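You operate a simulated robot arm through the tools that you are given. There is no shell and no other tool. Be economical: measure what you need, move in short steps, check, and stop when the job is done.

Carry out the task below with a simulated robot arm. There is one attempt and no reset: what you move stays moved.

TASK
On the yard page, make up road three from the buffers: TANK, FLAT, GRAIN, BRAKE.

It is judged by the outcome, as a careful person would: the job done as asked, and still so three seconds after it is handed in. It fails if anything else is knocked over, pushed out of place, dropped, spilled or broken.

THE ROBOT
A 6-joint arm with a two-finger parallel gripper, fixed in place. Base frame: the origin is at the foot of the arm, x ahead of it, y to its left, z up. Readings come in m, degrees, newtons and seconds.
With the tool pointing down near the work surface it reaches from about 0.16 to 0.74 m from the base axis. Its first joint turns from -166.0 to 166.0 degrees. Payload 3.91 kg.
The tool frame sits at the grasp point between the pads (the TCP): z along the fingers, y along the line on which they close. The tips reach 0.03 m beyond it. The gripper opens to 0.11 m. The fingers are 0.02 m wide and 0.01 m thick; the gripper's body (0.048 by 0.112 m) begins 0.055 m behind the TCP.
Orientation is that of the tool frame in the base frame, as a unit quaternion [w, x, y, z]. With the fingers straight down and closing along the base's y, the tool's x points along the base's -x, its y along +y and its z along -z.

THE INTERFACE
- The arm moves only by the tool nudge_tool. Its argument "commands" is one flat list of numbers, 7 for each row, row after row: the closure in counts, from 0 (fully open) to 255 (shut), then the shift along the tool's x, y, z in m, then the turn, a rotation vector about the tool's x, y, z in degrees. In form: [hand, x, y, z, wx, wy, wz, hand, x, y, z, wx, wy, wz, ...]. A call has 1 to 10 rows; each row shifts and turns the commanded pose from where the row before left it, along the tool's axes as they then stand. A row lasts 0.2 s, in which the tool goes at most 0.05 m and 8.6 degrees; a call with a longer step from one row to the next is refused whole, and so is a gripper value outside its range. Where a pose cannot be reached the arm comes as near as it can. A force on the tool above 40 N (or 10 N above the force at the start of the call, whichever is more), or a blocked arm, ends the call early, and 0.2 s more pass. Each finger travels about 0.045 m/s and halts on what it meets, pressing with about 34 N; the grip force reading is that of the motor and also rises with nothing between the fingers. The clock runs only during rows and for 0.2 s after the last one: add rows that do not move to give the fingers time. It gives the time, the measured TCP pose, the force on the tool (base axes), the opening and the grip force at its end, in the units of the frame above (readings bear some noise), with the torque about the TCP (base axes, N m) and any sound that the robot's microphone picked up.
- Cameras (640 x 400 px; columns grow to the right, rows downward): "scene" is fixed at [0.0528, -0.4998, 1.3576]; the picture's right is [0.75, -0.67, 0.00], its down [-0.22, -0.25, -0.94] and it looks along [0.63, 0.70, -0.33] (base axes); focal length 337 px, centre (320, 200). "wrist" rides on the gripper at [0.071, 0.022, -0.107] in the tool frame; the picture's right is [-0.29, 0.96, 0.00], its down [-0.76, -0.23, -0.61] and it looks along [-0.58, -0.18, 0.79] (tool axes); focal length 243 px, centre (320, 200). There is no depth. A picture from a camera that has moved, and an enlarged one, comes with that camera's place and axes in the base frame and with its lens.
- capture(camera): a new picture of that camera. The clock stands still meanwhile.
- slide_trunk(by): slides the trunk up (or, below 0, down) by that many m; the arm rides with it, the base frame stays. It gives what a move gives, with no picture.
- close_up(camera, box): a new picture of the part [left, top, right, bottom] of that camera's present view, enlarged. The clock stands still meanwhile.
- hand_in(): hands the job in; it is judged then, once.

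Work in short steps. Places have to be worked out from the pictures, the camera data and where the tool is seen: move nearer, look again, correct. Check each grasp and each placing, and mend what went wrong. You have 120 turns and 84 pictures in all, those below and enlarged ones among them. Open the gripper and draw the arm clear of the work before you hand the job in, unless the task says otherwise; then end with one line.

The tools are called after ">>>" by a JSON object that holds its "fn" and its "kwargs". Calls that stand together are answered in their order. nudge_tool: Moves the arm, as the interface text tells. Its arguments: {"type":"object","properties":{"commands":{"type":"array","items":{"type":"number"}}},"required":["commands"]} The other tools are called the same way: slide_trunk (by) slides the trunk up or down; capture (camera) takes a picture; close_up (camera, box) takes an enlarged picture of a part of a camera's view; hand_in () hands the job in.

At the start:

```text
clock: 0.0
tool_pos: [0.4427, 0.157, 1.106]
orientation: [0.0, -0.001, 1.0, 0.001]
wrist_force: [-0.4, -0.6, 0.6]
ft_torque: [-0.04, 0.03, -0.01]
opening: 0.1102
finger_force: 0.1
trunk travel left (down, up): [-0.525, 0.065]
```

scene: 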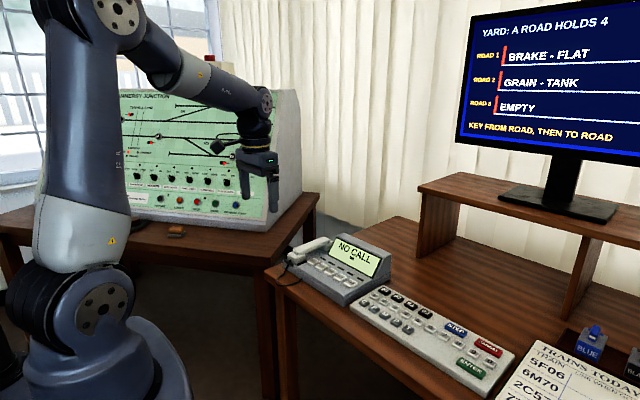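
wrist: 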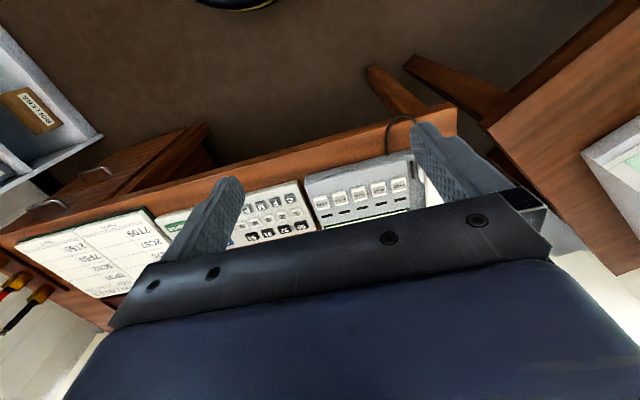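

The monitor shows the yard page; I need to read the screen and the keyboard in detail.

>>> {"fn": "close_up", "kwargs": {"camera": "scene", "box": [340, 270, 520, 390]}}

>>> {"fn": "close_up", "kwargs": {"camera": "scene", "box": [440, 0, 640, 180]}}

>>> {"fn": "close_up", "kwargs": {"camera": "scene", "box": [500, 310, 640, 400]}}

```text
3.33 times, centred on (430, 330) of scene
camera zoom: at [0.0528, -0.4998, 1.3576], right [0.75, -0.67, 0.0], down [-0.22, -0.25, -0.94], along [0.63, 0.7, -0.33], focal length 1123 px, centre (-47, -233)
```

zoom: 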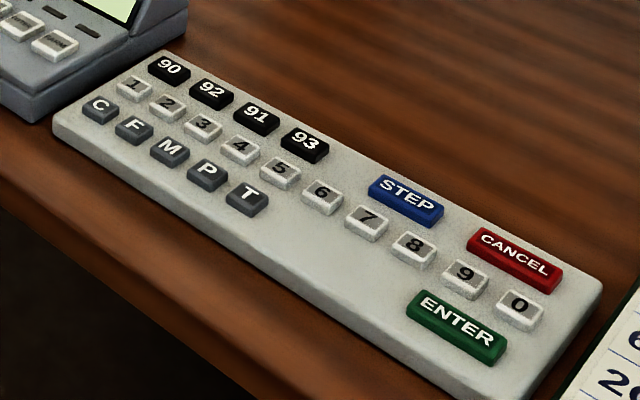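

```text
2.22 times, centred on (540, 90) of scene
camera zoom: at [0.0528, -0.4998, 1.3576], right [0.75, -0.67, 0.0], down [-0.22, -0.25, -0.94], along [0.63, 0.7, -0.33], focal length 748 px, centre (-169, 444)
```

zoom: 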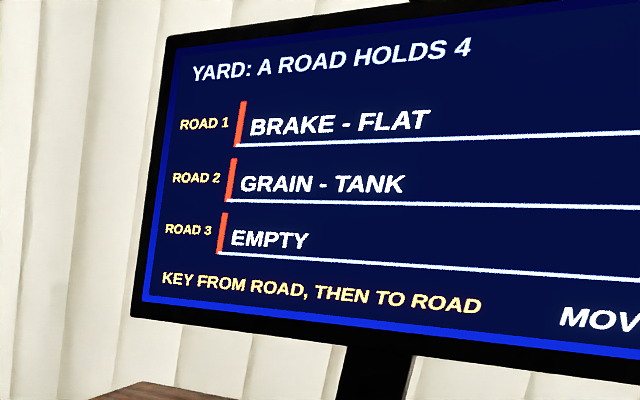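

```text
4.44 times, centred on (570, 355) of scene
camera zoom: at [0.0528, -0.4998, 1.3576], right [0.75, -0.67, 0.0], down [-0.22, -0.25, -0.94], along [0.63, 0.7, -0.33], focal length 1497 px, centre (-791, -489)
```

zoom: 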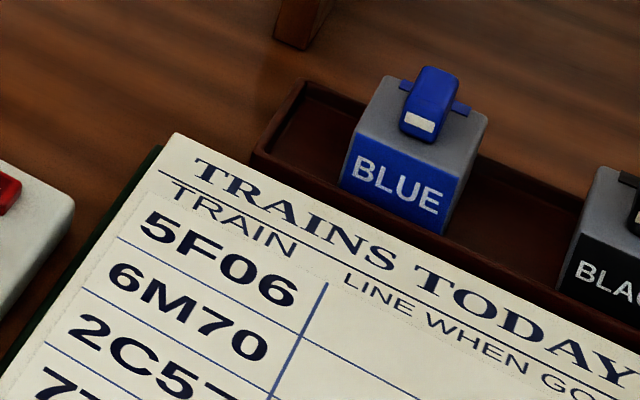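

The roads act as stacks with the open end on the right, so the plan is 2→3, 1→3, 2→3, 1→3. The status text "MOV…" is cut off, so I'll close the fingers, move toward y≈-0.05 and tilt up to see the monitor with the wrist camera.

>>> {"fn": "nudge_tool", "kwargs": {"commands": [255, 0, -0.05, 0, 0, 0, 0, 255, 0, -0.05, 0, 0, 0, 0, 255, 0, -0.05, 0, 0, 0, 0, 255, 0, -0.05, 0, 0, 0, 0, 255, 0, 0, 0, 0, -8, 0, 255, 0, 0, 0, 0, -8, 0, 255, 0, 0, 0, 0, -8, 0, 255, 0, 0, 0, 0, -8, 0, 255, 0, 0, 0, 0, -8, 0, 255, 0, 0, 0, 0, -8, 0]}}

>>> {"fn": "capture", "kwargs": {"camera": "wrist"}}

```text
clock: 2.2
tool_pos: [0.4434, -0.0434, 1.1078]
orientation: [0.408, 0.0, 0.913, -0.001]
wrist_force: [-0.4, 0.1, 0.4]
ft_torque: [0.04, 0.01, 0.02]
opening: 0.0
finger_force: 34.2
trunk travel left (down, up): [-0.525, 0.065]
```

```text
78 pictures are left
camera wrist: at [0.3155, -0.0217, 1.1269], right [0.2, 0.96, 0.21], down [0.05, -0.23, 0.97], along [0.98, -0.18, -0.1], focal length 243 px, centre (320, 200)
```

wrist: 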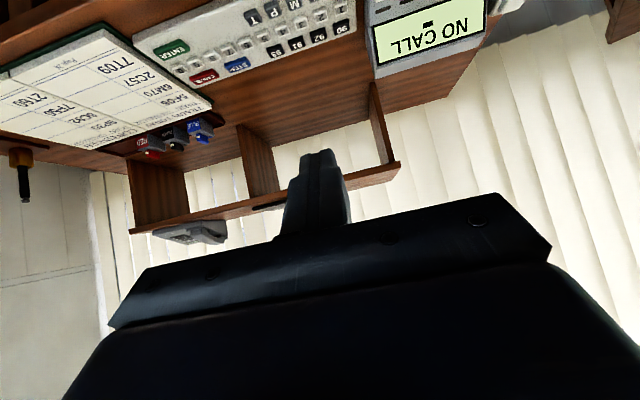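

The monitor is hidden behind the gripper body; I'll tilt up some more.

>>> {"fn": "nudge_tool", "kwargs": {"commands": [255, 0, 0, 0, 0, -8, 0, 255, 0, 0, 0, 0, -8, 0, 255, 0, 0, 0, 0, -8, 0, 255, 0, 0, 0, 0, -8, 0]}}

>>> {"fn": "capture", "kwargs": {"camera": "wrist"}}

```text
clock: 3.2
tool_pos: [0.4427, -0.0307, 1.1053]
orientation: [0.556, -0.011, 0.83, 0.031]
wrist_force: [0.2, 0.8, 0.5]
ft_torque: [-0.02, -0.01, 0.0]
opening: 0.0
finger_force: 33.9
out of reach, approached as far as the arm can: row 1, 2, 3
trunk travel left (down, up): [-0.525, 0.065]
```

```text
77 pictures are left
camera wrist: at [0.3153, -0.0135, 1.0814], right [0.06, 0.95, 0.31], down [-0.26, -0.28, 0.92], along [0.96, -0.13, 0.23], focal length 243 px, centre (320, 200)
```

wrist: 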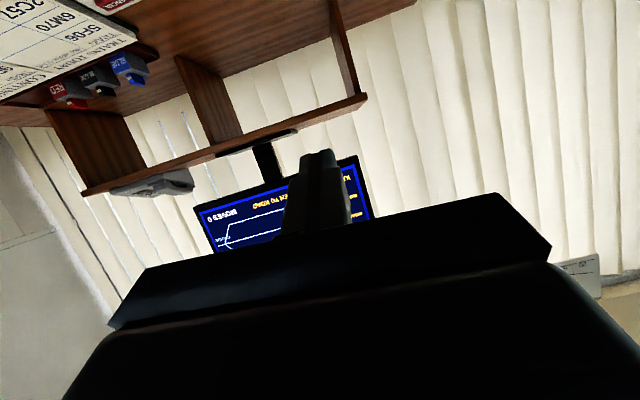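

>>> {"fn": "close_up", "kwargs": {"camera": "wrist", "box": [180, 140, 380, 265]}}

```text
3.20 times, centred on (280, 202) of wrist
camera zoom: at [0.3153, -0.0135, 1.0814], right [0.06, 0.95, 0.31], down [-0.26, -0.28, 0.92], along [0.96, -0.13, 0.23], focal length 776 px, centre (448, 192)
```

zoom: 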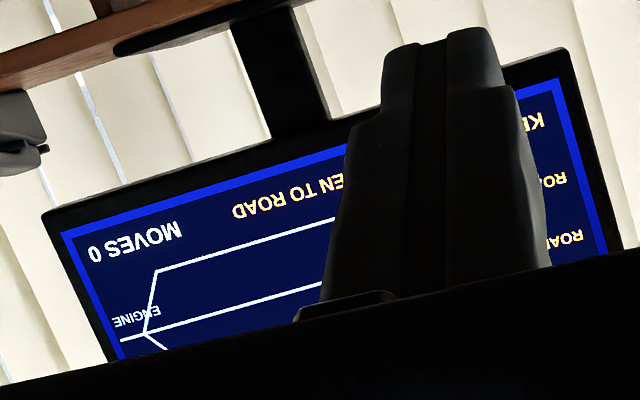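

The counter reads MOVES 0 and the engine end is on the right, which confirms the stack order. Now I'll tilt back to vertical.

>>> {"fn": "nudge_tool", "kwargs": {"commands": [255, 0, 0, 0, 0, 8, 0, 255, 0, 0, 0, 0, 8, 0, 255, 0, 0, 0, 0, 8, 0, 255, 0, 0, 0, 0, 8, 0, 255, 0, 0, 0, 0, 8, 0, 255, 0, 0, 0, 0, 8, 0, 255, 0, 0, 0, 0, 8, 0, 255, 0, 0, 0, 0, 8, 0]}}

```text
clock: 5.0
tool_pos: [0.4423, -0.0216, 1.1052]
orientation: [0.09, -0.038, 0.995, 0.033]
wrist_force: [-0.1, 0.6, 0.3]
ft_torque: [0.04, 0.03, 0.0]
opening: 0.0001
finger_force: 33.8
out of reach, approached as far as the arm can: row 2, 3
trunk travel left (down, up): [-0.525, 0.065]
```

Roughly vertical; I'll correct the residual turn and travel to above key 2 (estimated (0.694,-0.050)) at TCP z≈0.93.

>>> {"fn": "nudge_tool", "kwargs": {"commands": [255, 0, 0, 0, 1.9, 5.15, 2.2, 255, 0, 0, 0, 1.9, 5.15, 2.2, 255, -0.045, -0.01, 0, 0, 0, 0, 255, -0.045, -0.01, 0, 0, 0, 0, 255, -0.045, -0.009, 0, 0, 0, 0, 255, -0.04, 0, 0.02, 0, 0, 0, 255, -0.04, 0, 0.03, 0, 0, 0, 255, -0.02, 0, 0.04, 0, 0, 0, 255, -0.015, 0, 0.045, 0, 0, 0, 255, 0, 0, 0.04, 0, 0, 0]}}

>>> {"fn": "capture", "kwargs": {"camera": "wrist"}}

>>> {"fn": "close_up", "kwargs": {"camera": "scene", "box": [340, 210, 520, 390]}}

```text
clock: 7.2
tool_pos: [0.6904, -0.0507, 0.9316]
orientation: [0.002, 0.001, 1.0, 0.001]
wrist_force: [0.2, -0.9, 0.0]
ft_torque: [0.04, 0.0, -0.02]
opening: 0.0
finger_force: 33.8
trunk travel left (down, up): [-0.525, 0.065]
```

```text
75 pictures are left
camera wrist: at [0.6187, -0.0297, 1.0391], right [0.29, 0.96, 0.0], down [0.76, -0.23, 0.61], along [0.58, -0.18, -0.79], focal length 243 px, centre (320, 200)
```

wrist: 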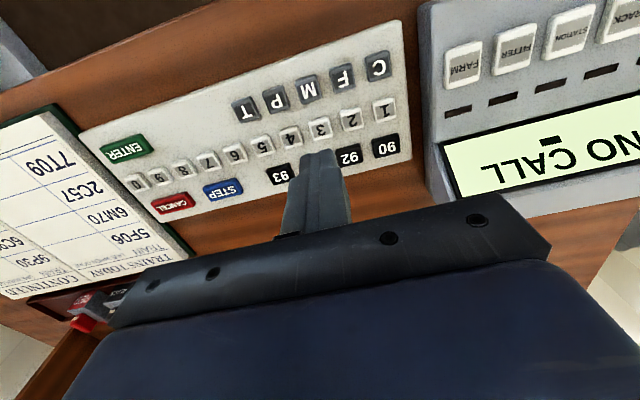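

```text
2.22 times, centred on (430, 300) of scene
camera zoom: at [0.0528, -0.4998, 1.3576], right [0.75, -0.67, 0.0], down [-0.22, -0.25, -0.94], along [0.63, 0.7, -0.33], focal length 748 px, centre (76, -22)
```

zoom: 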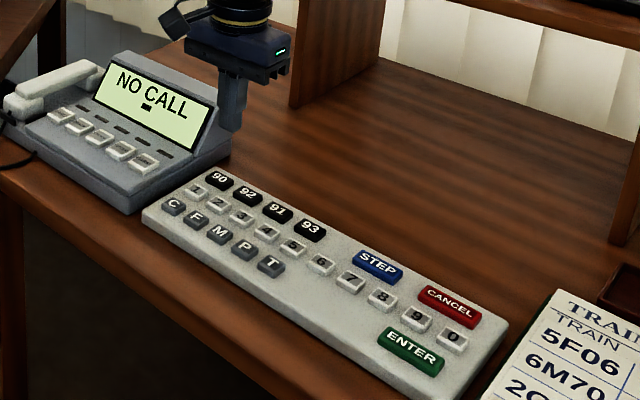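

Triangulating both cameras puts key 2 near (0.716,-0.026, z≈0.775); the pitch is 0.035 along y and the row is at x≈0.715. I'll move over key 2 with the tip near 0.83 and look again.

>>> {"fn": "nudge_tool", "kwargs": {"commands": [255, -0.025, 0.025, 0, 0, 0, 0, 255, 0, 0, 0.04, 0, 0, 0, 255, 0, 0, 0.03, 0, 0, 0, 255, 0, 0, 0, 0, 0, 0]}}

>>> {"fn": "capture", "kwargs": {"camera": "wrist"}}

>>> {"fn": "close_up", "kwargs": {"camera": "scene", "box": [340, 240, 440, 340]}}

```text
clock: 8.2
tool_pos: [0.7193, -0.026, 0.8622]
orientation: [0.001, 0.001, 1.0, 0.001]
wrist_force: [0.1, 0.6, -0.3]
ft_torque: [0.0, 0.01, -0.01]
opening: 0.0
finger_force: 33.8
trunk travel left (down, up): [-0.525, 0.065]
```

```text
73 pictures are left
camera wrist: at [0.6483, -0.0051, 0.969], right [0.29, 0.96, 0.0], down [0.76, -0.23, 0.61], along [0.58, -0.18, -0.79], focal length 243 px, centre (320, 200)
```

wrist: 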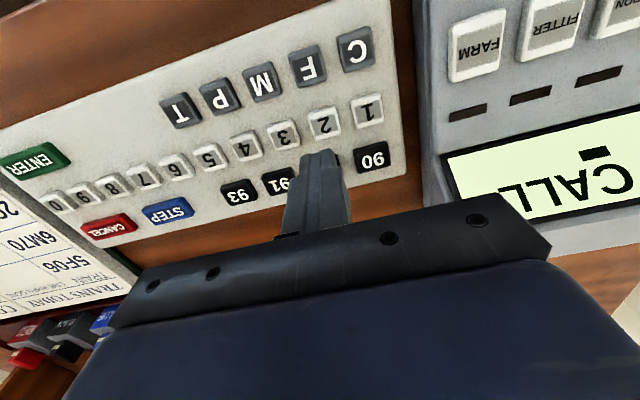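

```text
4.00 times, centred on (390, 290) of scene
camera zoom: at [0.0528, -0.4998, 1.3576], right [0.75, -0.67, 0.0], down [-0.22, -0.25, -0.94], along [0.63, 0.7, -0.33], focal length 1347 px, centre (40, -160)
```

zoom: 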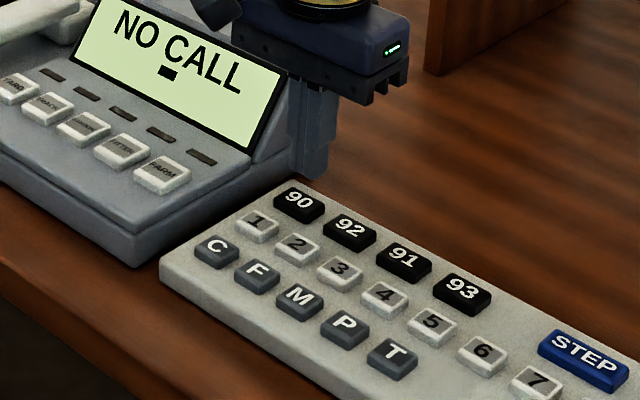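

Key 2 refines to about (0.719,-0.025,0.77), and the tip is over it. The wide gripper body would come near the phone at key 1, so I'll rotate the tool 90° to put its wide side along x and the camera toward −y.

>>> {"fn": "nudge_tool", "kwargs": {"commands": [255, 0, 0, 0, 0, 0, -8.5, 255, 0, 0, 0, 0, 0, -8.5, 255, 0, 0, 0, 0, 0, -8.5, 255, 0, 0, 0, 0, 0, -8.5, 255, 0, 0, 0, 0, 0, -8.5, 255, 0, 0, 0, 0, 0, -8.5, 255, 0, 0, 0, 0, 0, -8.5, 255, 0, 0, 0, 0, 0, -8.5, 255, 0, 0, 0, 0, 0, -8.5, 255, 0, 0, 0, 0, 0, -8.5]}}

>>> {"fn": "nudge_tool", "kwargs": {"commands": [255, 0, 0, 0, 0, 0, -5, 255, 0, 0, 0, 0, 0, 0]}}

>>> {"fn": "capture", "kwargs": {"camera": "wrist"}}

```text
clock: 10.4
tool_pos: [0.7183, -0.0269, 0.8586]
orientation: [0.001, -0.676, 0.737, -0.001]
wrist_force: [0.0, -0.1, 0.5]
ft_torque: [0.0, 0.01, -0.01]
opening: 0.0
finger_force: 34.1
trunk travel left (down, up): [-0.525, 0.065]
```

```text
clock: 11.0
tool_pos: [0.7185, -0.0269, 0.8591]
orientation: [-0.001, 0.707, -0.707, 0.0]
wrist_force: [0.4, 1.4, 0.1]
ft_torque: [-0.01, -0.02, -0.01]
opening: 0.0
finger_force: 33.8
trunk travel left (down, up): [-0.525, 0.065]
```

```text
71 pictures are left
camera wrist: at [0.6967, -0.098, 0.967], right [-0.96, 0.29, 0.0], down [0.23, 0.76, 0.61], along [0.18, 0.58, -0.79], focal length 243 px, centre (320, 200)
```

wrist: 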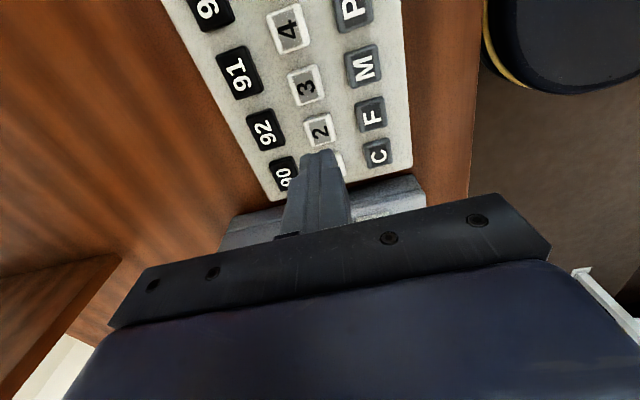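

Key 2 solves to (0.720,-0.024), matching. Now I'll descend to just above the key.

>>> {"fn": "nudge_tool", "kwargs": {"commands": [255, -0.0025, -0.0015, 0.03, 0, 0, 0, 255, 0, 0, 0.014, 0, 0, 0, 255, 0, 0, 0, 0, 0, 0]}}

>>> {"fn": "close_up", "kwargs": {"camera": "scene", "box": [360, 250, 420, 310]}}

>>> {"fn": "capture", "kwargs": {"camera": "wrist"}}

```text
clock: 11.8
tool_pos: [0.7195, -0.024, 0.8137]
orientation: [0.001, -0.707, 0.707, 0.0]
wrist_force: [0.8, 0.1, 0.1]
ft_torque: [-0.02, 0.0, 0.0]
opening: 0.0
finger_force: 33.3
trunk travel left (down, up): [-0.525, 0.065]
```

```text
6.67 times, centred on (390, 280) of scene
camera zoom: at [0.0528, -0.4998, 1.3576], right [0.75, -0.67, 0.0], down [-0.22, -0.25, -0.94], along [0.63, 0.7, -0.33], focal length 2246 px, centre (-147, -333)
```

zoom: 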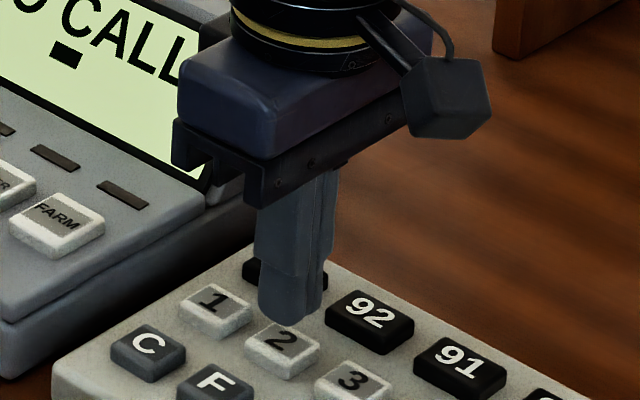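

```text
69 pictures are left
camera wrist: at [0.6981, -0.0956, 0.9224], right [-0.96, 0.29, 0.0], down [0.23, 0.76, 0.61], along [0.18, 0.58, -0.79], focal length 243 px, centre (320, 200)
```

wrist: 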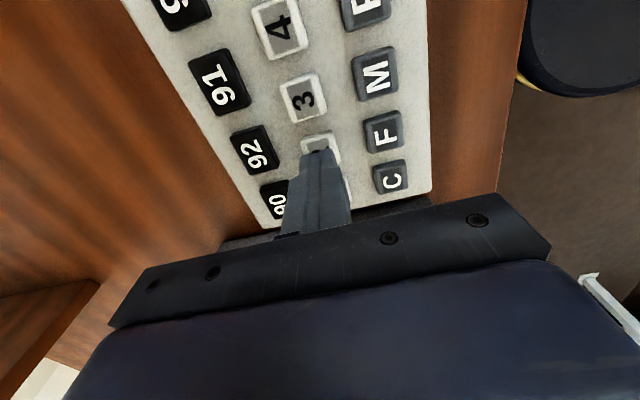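

Tip lines up with key 2, about 1 cm above it. I'll press slowly.

>>> {"fn": "nudge_tool", "kwargs": {"commands": [255, 0, 0, 0.004, 0, 0, 0, 255, 0, 0, 0.003, 0, 0, 0, 255, 0, 0, 0.003, 0, 0, 0]}}

```text
clock: 12.6
tool_pos: [0.7209, -0.023, 0.8066]
orientation: [0.001, -0.707, 0.707, 0.0]
wrist_force: [-0.5, 0.2, -0.5]
ft_torque: [0.01, -0.02, -0.03]
opening: 0.0001
finger_force: 34.2
trunk travel left (down, up): [-0.525, 0.065]
```

>>> {"fn": "nudge_tool", "kwargs": {"commands": [255, 0, 0, 0.003, 0, 0, 0, 255, 0, 0, 0.002, 0, 0, 0]}}

>>> {"fn": "close_up", "kwargs": {"camera": "scene", "box": [360, 250, 420, 310]}}

```text
clock: 13.2
tool_pos: [0.7201, -0.0239, 0.8016]
orientation: [0.001, -0.706, 0.708, 0.0]
wrist_force: [-0.1, 0.6, 0.5]
ft_torque: [-0.01, -0.01, -0.01]
opening: 0.0003
finger_force: 34.0
trunk travel left (down, up): [-0.525, 0.065]
```

```text
6.67 times, centred on (390, 280) of scene
camera zoom: at [0.0528, -0.4998, 1.3576], right [0.75, -0.67, 0.0], down [-0.22, -0.25, -0.94], along [0.63, 0.7, -0.33], focal length 2246 px, centre (-147, -333)
```

zoom: 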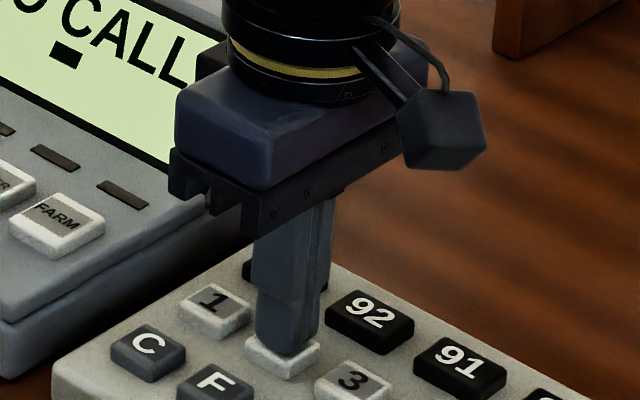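

No contact yet, but the tip is just above key 2 and well centred. I'll continue downward.

>>> {"fn": "nudge_tool", "kwargs": {"commands": [255, 0, 0, 0.002, 0, 0, 0, 255, 0, 0, 0.002, 0, 0, 0]}}

```text
clock: 13.8
tool_pos: [0.7202, -0.0251, 0.798]
orientation: [0.002, -0.706, 0.708, -0.001]
wrist_force: [-1.4, 1.6, 1.9]
ft_torque: [-0.03, 0.02, -0.01]
opening: 0.0
finger_force: 34.0
trunk travel left (down, up): [-0.525, 0.065]
heard: click
```

A click at z≈0.798. I'll lift off and read the screen.

>>> {"fn": "nudge_tool", "kwargs": {"commands": [255, 0, 0, -0.012, 0, 0, 0, 255, 0, 0, 0, 0, 0, 0]}}

>>> {"fn": "close_up", "kwargs": {"camera": "scene", "box": [440, 0, 640, 180]}}

```text
clock: 14.4
tool_pos: [0.7192, -0.0245, 0.8104]
orientation: [0.0, -0.706, 0.708, 0.0]
wrist_force: [0.2, -0.1, -1.1]
ft_torque: [-0.02, 0.01, 0.05]
opening: 0.0
finger_force: 34.0
trunk travel left (down, up): [-0.525, 0.065]
```

```text
2.22 times, centred on (540, 90) of scene
camera zoom: at [0.0528, -0.4998, 1.3576], right [0.75, -0.67, 0.0], down [-0.22, -0.25, -0.94], along [0.63, 0.7, -0.33], focal length 748 px, centre (-169, 444)
```

zoom: 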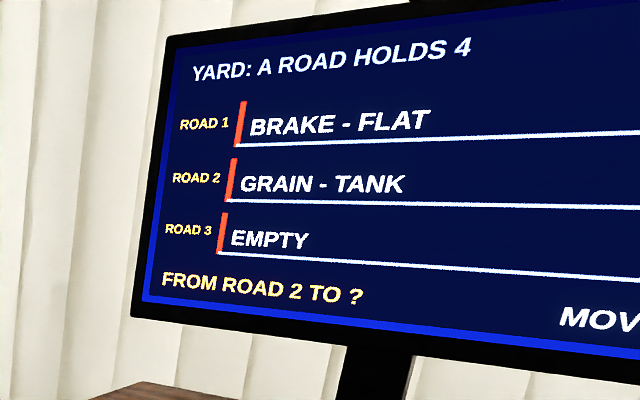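

"FROM ROAD 2 TO ?" has registered. Next is key 3 (y≈-0.059): I'll lift, shift, press and lift.

>>> {"fn": "nudge_tool", "kwargs": {"commands": [255, 0, 0, -0.01, 0, 0, 0, 255, 0.02, -0.001, 0, 0, 0, 0, 255, 0.0147, 0, 0, 0, 0, 0, 255, 0, 0, 0.01, 0, 0, 0, 255, 0, 0, 0.008, 0, 0, 0, 255, 0, 0, 0.003, 0, 0, 0, 255, 0, 0, 0.002, 0, 0, 0]}}

>>> {"fn": "close_up", "kwargs": {"camera": "scene", "box": [360, 250, 440, 330]}}

```text
clock: 16.0
tool_pos: [0.7206, -0.0581, 0.7959]
orientation: [0.001, -0.707, 0.708, -0.001]
wrist_force: [-2.4, 1.2, 5.7]
ft_torque: [0.0, 0.02, 0.02]
opening: 0.0
finger_force: 34.3
trunk travel left (down, up): [-0.525, 0.065]
heard: click
```

```text
5.00 times, centred on (400, 290) of scene
camera zoom: at [0.0528, -0.4998, 1.3576], right [0.75, -0.67, 0.0], down [-0.22, -0.25, -0.94], along [0.63, 0.7, -0.33], focal length 1684 px, centre (-80, -250)
```

zoom: 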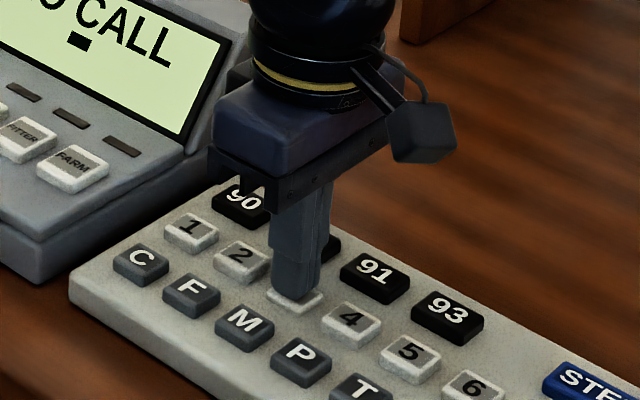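

Click on key 3. I'll lift and check the screen.

>>> {"fn": "nudge_tool", "kwargs": {"commands": [255, 0, 0, -0.022, 0, 0, 0, 255, 0, 0, 0, 0, 0, 0]}}

>>> {"fn": "close_up", "kwargs": {"camera": "scene", "box": [440, 0, 640, 180]}}

```text
clock: 16.6
tool_pos: [0.722, -0.0578, 0.8179]
orientation: [0.002, -0.706, 0.708, 0.001]
wrist_force: [0.4, -0.7, -0.2]
ft_torque: [-0.02, 0.02, 0.01]
opening: 0.0002
finger_force: 33.6
trunk travel left (down, up): [-0.525, 0.065]
```

```text
2.22 times, centred on (540, 90) of scene
camera zoom: at [0.0528, -0.4998, 1.3576], right [0.75, -0.67, 0.0], down [-0.22, -0.25, -0.94], along [0.63, 0.7, -0.33], focal length 748 px, centre (-169, 444)
```

zoom: 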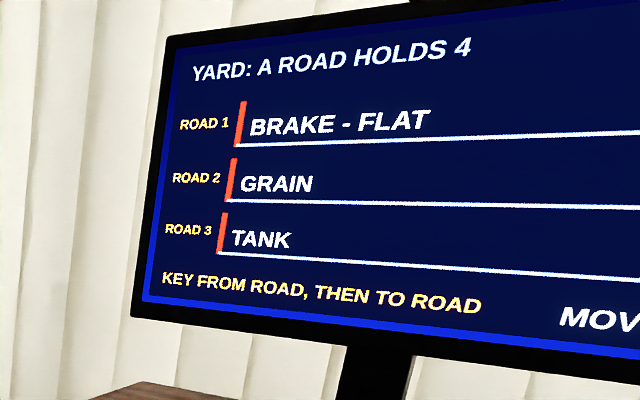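

The move worked: TANK is on road 3. Next is key 1 (y≈0.010); I'll hover above it first and check alignment and clearance to the phone.

>>> {"fn": "nudge_tool", "kwargs": {"commands": [255, -0.034, 0.001, -0.005, 0, 0, 0, 255, -0.034, 0.001, 0, 0, 0, 0, 255, 0, 0, 0.014, 0, 0, 0, 255, 0, 0, 0, 0, 0, 0]}}

>>> {"fn": "close_up", "kwargs": {"camera": "scene", "box": [345, 245, 425, 325]}}

```text
clock: 17.6
tool_pos: [0.7178, 0.0111, 0.8108]
orientation: [0.001, -0.707, 0.708, 0.0]
wrist_force: [0.2, -0.1, 0.5]
ft_torque: [0.03, 0.0, -0.01]
opening: 0.0001
finger_force: 34.1
trunk travel left (down, up): [-0.525, 0.065]
```

```text
5.00 times, centred on (385, 285) of scene
camera zoom: at [0.0528, -0.4998, 1.3576], right [0.75, -0.67, 0.0], down [-0.22, -0.25, -0.94], along [0.63, 0.7, -0.33], focal length 1684 px, centre (-5, -225)
```

zoom: 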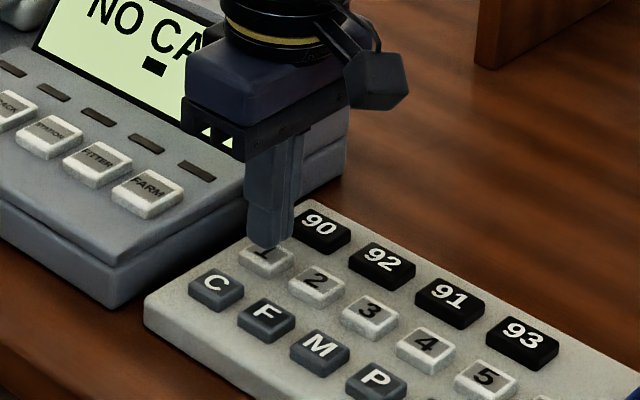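

Aligned with key 1 and clear of the phone. Pressing.

>>> {"fn": "nudge_tool", "kwargs": {"commands": [255, 0, 0, 0.008, 0, 0, 0, 255, 0, 0, 0.003, 0, 0, 0, 255, 0, 0, 0.0035, 0, 0, 0]}}

```text
clock: 18.4
tool_pos: [0.7187, 0.0109, 0.7955]
orientation: [0.002, -0.707, 0.708, -0.001]
wrist_force: [-2.0, 2.0, 7.5]
ft_torque: [0.04, 0.04, -0.01]
opening: 0.0
finger_force: 34.0
trunk travel left (down, up): [-0.525, 0.065]
heard: click
```

Clicked. Now I'll lift, go to key 3 (y≈-0.059) and press it, ending in contact.

>>> {"fn": "nudge_tool", "kwargs": {"commands": [255, 0, 0, -0.025, 0, 0, 0, 255, 0.035, -0.001, 0, 0, 0, 0, 255, 0.035, -0.001, 0, 0, 0, 0, 255, 0, 0, 0, 0, 0, 0]}}

>>> {"fn": "close_up", "kwargs": {"camera": "scene", "box": [440, 0, 640, 180]}}

```text
clock: 19.4
tool_pos: [0.7215, -0.0627, 0.8176]
orientation: [0.001, -0.706, 0.708, 0.001]
wrist_force: [-0.2, -0.5, -0.6]
ft_torque: [0.01, -0.05, 0.02]
opening: 0.0002
finger_force: 34.6
trunk travel left (down, up): [-0.525, 0.065]
```

```text
2.22 times, centred on (540, 90) of scene
camera zoom: at [0.0528, -0.4998, 1.3576], right [0.75, -0.67, 0.0], down [-0.22, -0.25, -0.94], along [0.63, 0.7, -0.33], focal length 748 px, centre (-169, 444)
```

zoom: 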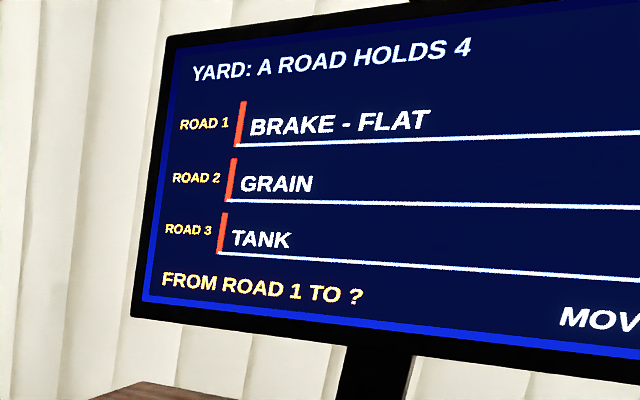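

Now to press key 3: shift y by +0.004 and descend to 0.796.

>>> {"fn": "nudge_tool", "kwargs": {"commands": [255, -0.004, 0, 0, 0, 0, 0, 255, 0, 0, 0.01, 0, 0, 0, 255, 0, 0, 0.006, 0, 0, 0, 255, 0, 0, 0.0035, 0, 0, 0, 255, 0, 0, 0.002, 0, 0, 0]}}

```text
clock: 20.6
tool_pos: [0.7208, -0.0567, 0.7982]
orientation: [0.001, -0.706, 0.708, 0.0]
wrist_force: [-1.6, -1.0, 2.0]
ft_torque: [-0.02, 0.01, -0.02]
opening: 0.0
finger_force: 33.7
trunk travel left (down, up): [-0.525, 0.065]
heard: click
```

Clicked. I'll lift, move over key 2 and check the screen.

>>> {"fn": "nudge_tool", "kwargs": {"commands": [255, 0, 0, -0.022, 0, 0, 0, 255, -0.033, 0.0005, 0, 0, 0, 0, 255, 0, 0, 0, 0, 0, 0]}}

>>> {"fn": "close_up", "kwargs": {"camera": "scene", "box": [440, 0, 640, 180]}}

```text
clock: 21.4
tool_pos: [0.7208, -0.0247, 0.8187]
orientation: [0.002, -0.706, 0.708, 0.0]
wrist_force: [1.3, 0.6, -0.1]
ft_torque: [0.0, 0.03, -0.01]
opening: 0.0
finger_force: 34.0
trunk travel left (down, up): [-0.525, 0.065]
```

```text
2.22 times, centred on (540, 90) of scene
camera zoom: at [0.0528, -0.4998, 1.3576], right [0.75, -0.67, 0.0], down [-0.22, -0.25, -0.94], along [0.63, 0.7, -0.33], focal length 748 px, centre (-169, 444)
```

zoom: 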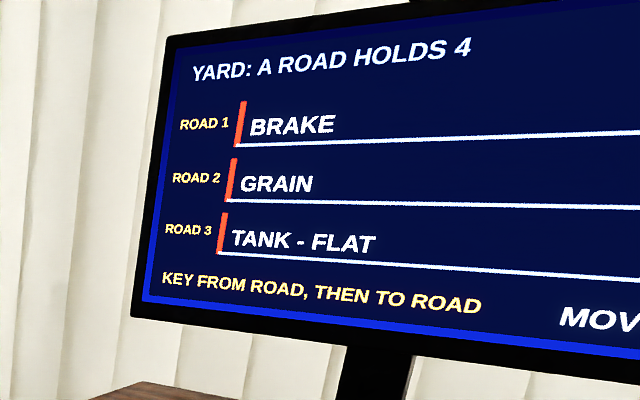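

Road 3 is TANK - FLAT. I'm over key 2 and will press it.

>>> {"fn": "nudge_tool", "kwargs": {"commands": [255, 0, 0, 0.01, 0, 0, 0, 255, 0, 0, 0.007, 0, 0, 0, 255, 0, 0, 0.0035, 0, 0, 0, 255, 0, 0, 0.002, 0, 0, 0]}}

```text
clock: 22.4
tool_pos: [0.7213, -0.0246, 0.7969]
orientation: [-0.001, 0.707, -0.707, 0.001]
wrist_force: [-1.0, 0.3, 2.8]
ft_torque: [0.0, 0.03, 0.01]
opening: 0.0
finger_force: 34.0
trunk travel left (down, up): [-0.525, 0.065]
heard: click
```

Clicked. I'll lift and move over key 3.

>>> {"fn": "nudge_tool", "kwargs": {"commands": [255, 0, 0, -0.022, 0, 0, 0, 255, 0.034, 0, 0, 0, 0, 0, 255, 0, 0, 0, 0, 0, 0]}}

>>> {"fn": "close_up", "kwargs": {"camera": "scene", "box": [440, 0, 640, 180]}}

```text
clock: 23.2
tool_pos: [0.7186, -0.058, 0.8187]
orientation: [0.002, -0.707, 0.707, 0.0]
wrist_force: [-1.0, -0.4, -0.4]
ft_torque: [0.03, -0.02, 0.02]
opening: 0.0
finger_force: 33.9
trunk travel left (down, up): [-0.525, 0.065]
```

```text
2.22 times, centred on (540, 90) of scene
camera zoom: at [0.0528, -0.4998, 1.3576], right [0.75, -0.67, 0.0], down [-0.22, -0.25, -0.94], along [0.63, 0.7, -0.33], focal length 748 px, centre (-169, 444)
```

zoom: 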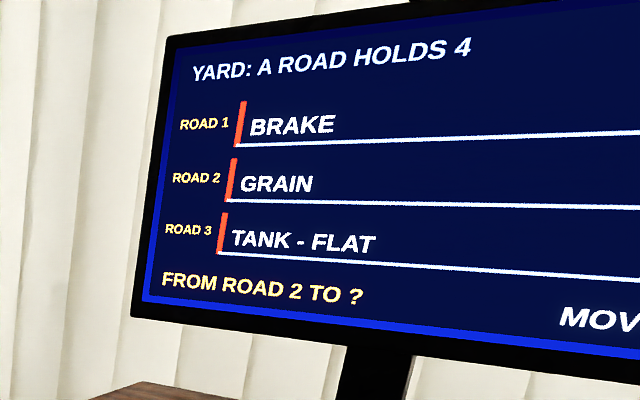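

The screen awaits the destination road; pressing key 3.

>>> {"fn": "nudge_tool", "kwargs": {"commands": [255, 0, 0, 0.01, 0, 0, 0, 255, 0, 0, 0.007, 0, 0, 0, 255, 0, 0, 0.0035, 0, 0, 0, 255, 0, 0, 0.002, 0, 0, 0]}}

```text
clock: 24.2
tool_pos: [0.7202, -0.0579, 0.7965]
orientation: [0.002, -0.706, 0.708, 0.0]
wrist_force: [0.2, -0.7, 1.7]
ft_torque: [-0.07, -0.03, -0.02]
opening: 0.0001
finger_force: 34.5
trunk travel left (down, up): [-0.525, 0.065]
heard: click
```

Clicked. I'll lift and move over key 1.

>>> {"fn": "nudge_tool", "kwargs": {"commands": [255, 0, 0, -0.024, 0, 0, 0, 255, -0.034, 0.0005, 0, 0, 0, 0, 255, -0.034, 0.0005, 0, 0, 0, 0, 255, 0, 0, 0, 0, 0, 0]}}

>>> {"fn": "close_up", "kwargs": {"camera": "scene", "box": [440, 0, 640, 180]}}

```text
clock: 25.2
tool_pos: [0.72, 0.0118, 0.8232]
orientation: [0.002, -0.706, 0.708, 0.001]
wrist_force: [0.8, 0.7, -0.2]
ft_torque: [0.0, 0.01, 0.0]
opening: 0.0
finger_force: 33.3
trunk travel left (down, up): [-0.525, 0.065]
```

```text
2.22 times, centred on (540, 90) of scene
camera zoom: at [0.0528, -0.4998, 1.3576], right [0.75, -0.67, 0.0], down [-0.22, -0.25, -0.94], along [0.63, 0.7, -0.33], focal length 748 px, centre (-169, 444)
```

zoom: 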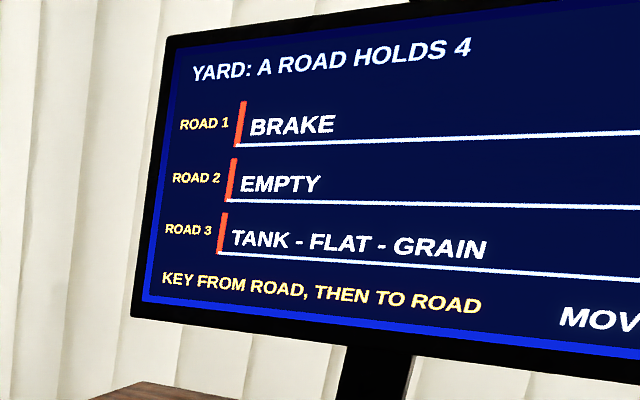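

TANK - FLAT - GRAIN is in place. Pressing key 1.

>>> {"fn": "nudge_tool", "kwargs": {"commands": [255, 0.001, 0, 0.013, 0, 0, 0, 255, 0, 0, 0.008, 0, 0, 0, 255, 0, 0, 0.0035, 0, 0, 0, 255, 0, 0, 0.002, 0, 0, 0]}}

```text
clock: 26.2
tool_pos: [0.7191, 0.0105, 0.7967]
orientation: [0.002, -0.706, 0.708, -0.001]
wrist_force: [3.3, 0.7, 4.3]
ft_torque: [0.04, -0.05, -0.03]
opening: 0.0
finger_force: 33.9
trunk travel left (down, up): [-0.525, 0.065]
heard: click
```

Clicked. I'll lift and move over key 3.

>>> {"fn": "nudge_tool", "kwargs": {"commands": [255, 0, 0, -0.024, 0, 0, 0, 255, 0.034, -0.0005, 0, 0, 0, 0, 255, 0.034, -0.0005, 0, 0, 0, 0, 255, 0, 0, 0, 0, 0, 0]}}

>>> {"fn": "close_up", "kwargs": {"camera": "scene", "box": [440, 0, 640, 180]}}

```text
clock: 27.2
tool_pos: [0.722, -0.0595, 0.8167]
orientation: [0.001, -0.707, 0.708, 0.001]
wrist_force: [0.3, -0.4, 0.0]
ft_torque: [0.02, 0.02, 0.04]
opening: 0.0
finger_force: 33.7
trunk travel left (down, up): [-0.525, 0.065]
```

```text
2.22 times, centred on (540, 90) of scene
camera zoom: at [0.0528, -0.4998, 1.3576], right [0.75, -0.67, 0.0], down [-0.22, -0.25, -0.94], along [0.63, 0.7, -0.33], focal length 748 px, centre (-169, 444)
```

zoom: 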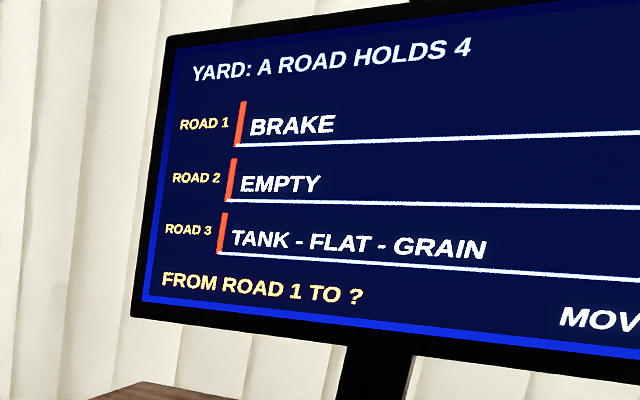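

One last press on key 3.

>>> {"fn": "nudge_tool", "kwargs": {"commands": [255, -0.001, 0, 0.009, 0, 0, 0, 255, 0, 0, 0.006, 0, 0, 0, 255, 0, 0, 0.0035, 0, 0, 0, 255, 0, 0, 0.002, 0, 0, 0]}}

```text
clock: 28.2
tool_pos: [0.72, -0.0568, 0.7972]
orientation: [0.001, -0.707, 0.707, 0.0]
wrist_force: [1.7, -0.4, 2.1]
ft_torque: [-0.01, -0.04, 0.0]
opening: 0.0
finger_force: 33.8
trunk travel left (down, up): [-0.525, 0.065]
heard: click
```

Clicked. I'll rise well clear, draw back, open the gripper and check.

>>> {"fn": "nudge_tool", "kwargs": {"commands": [255, 0, 0, -0.03, 0, 0, 0, 255, 0, 0, -0.045, 0, 0, 0, 255, 0, 0, -0.045, 0, 0, 0, 255, 0, 0, -0.045, 0, 0, 0, 255, 0, 0.045, -0.045, 0, 0, 0, 0, 0, 0.045, 0, 0, 0, 0, 0, 0, 0.045, 0, 0, 0, 0, 0, 0, 0.045, 0, 0, 0, 0, 0, 0, 0, 0, 0, 0, 0, 0, 0, 0, 0, 0, 0, 0]}}

>>> {"fn": "capture", "kwargs": {"camera": "scene"}}

>>> {"fn": "close_up", "kwargs": {"camera": "scene", "box": [440, 0, 640, 180]}}

```text
refused: row 5 steps farther than a row can; nothing moved
```

```text
58 pictures are left
```

scene: 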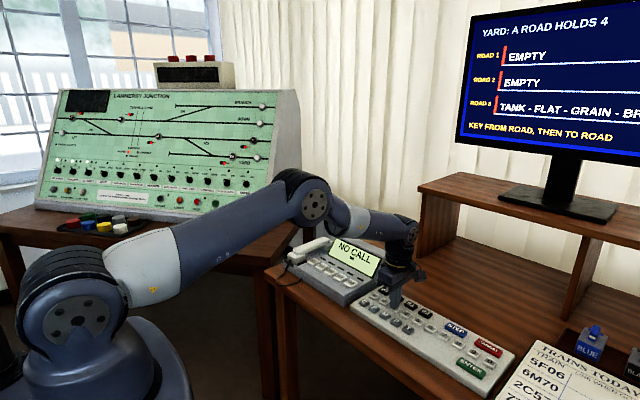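

```text
2.22 times, centred on (540, 90) of scene
camera zoom: at [0.0528, -0.4998, 1.3576], right [0.75, -0.67, 0.0], down [-0.22, -0.25, -0.94], along [0.63, 0.7, -0.33], focal length 748 px, centre (-169, 444)
```

zoom: 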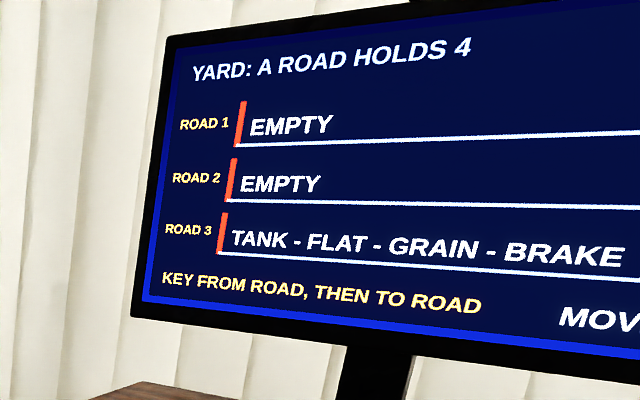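

Road 3 reads TANK - FLAT - GRAIN - BRAKE. The retreat was refused for too long a step, so I'll redo it with shorter ones.

>>> {"fn": "nudge_tool", "kwargs": {"commands": [255, 0, 0, -0.03, 0, 0, 0, 255, 0, 0, -0.045, 0, 0, 0, 255, 0, 0, -0.045, 0, 0, 0, 255, 0, 0, -0.045, 0, 0, 0, 255, 0, 0, -0.045, 0, 0, 0, 0, 0, 0.045, 0, 0, 0, 0, 0, 0, 0.045, 0, 0, 0, 0, 0, 0, 0.045, 0, 0, 0, 0, 0, 0, 0, 0, 0, 0, 0, 0, 0, 0, 0, 0, 0, 0]}}

>>> {"fn": "capture", "kwargs": {"camera": "scene"}}

```text
clock: 30.4
tool_pos: [0.5837, -0.0597, 1.0065]
orientation: [0.001, -0.706, 0.708, 0.0]
wrist_force: [0.6, -0.5, -0.6]
ft_torque: [0.0, -0.01, -0.02]
opening: 0.1043
finger_force: 0.2
trunk travel left (down, up): [-0.525, 0.065]
```

```text
56 pictures are left
```

scene: 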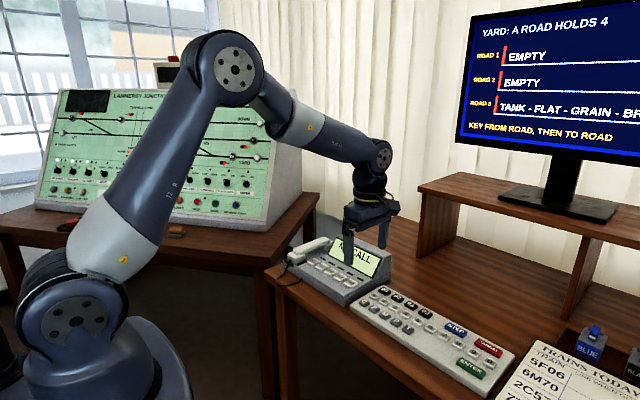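

The gripper is open and clear, the screen is correct and nothing was disturbed, so I'll hand in.

>>> {"fn": "hand_in", "kwargs": {}}

```text
The job is handed in.
```

Road three on the yard page now reads, from the buffers, TANK - FLAT - GRAIN - BRAKE; roads one and two are empty, and nothing else was moved.
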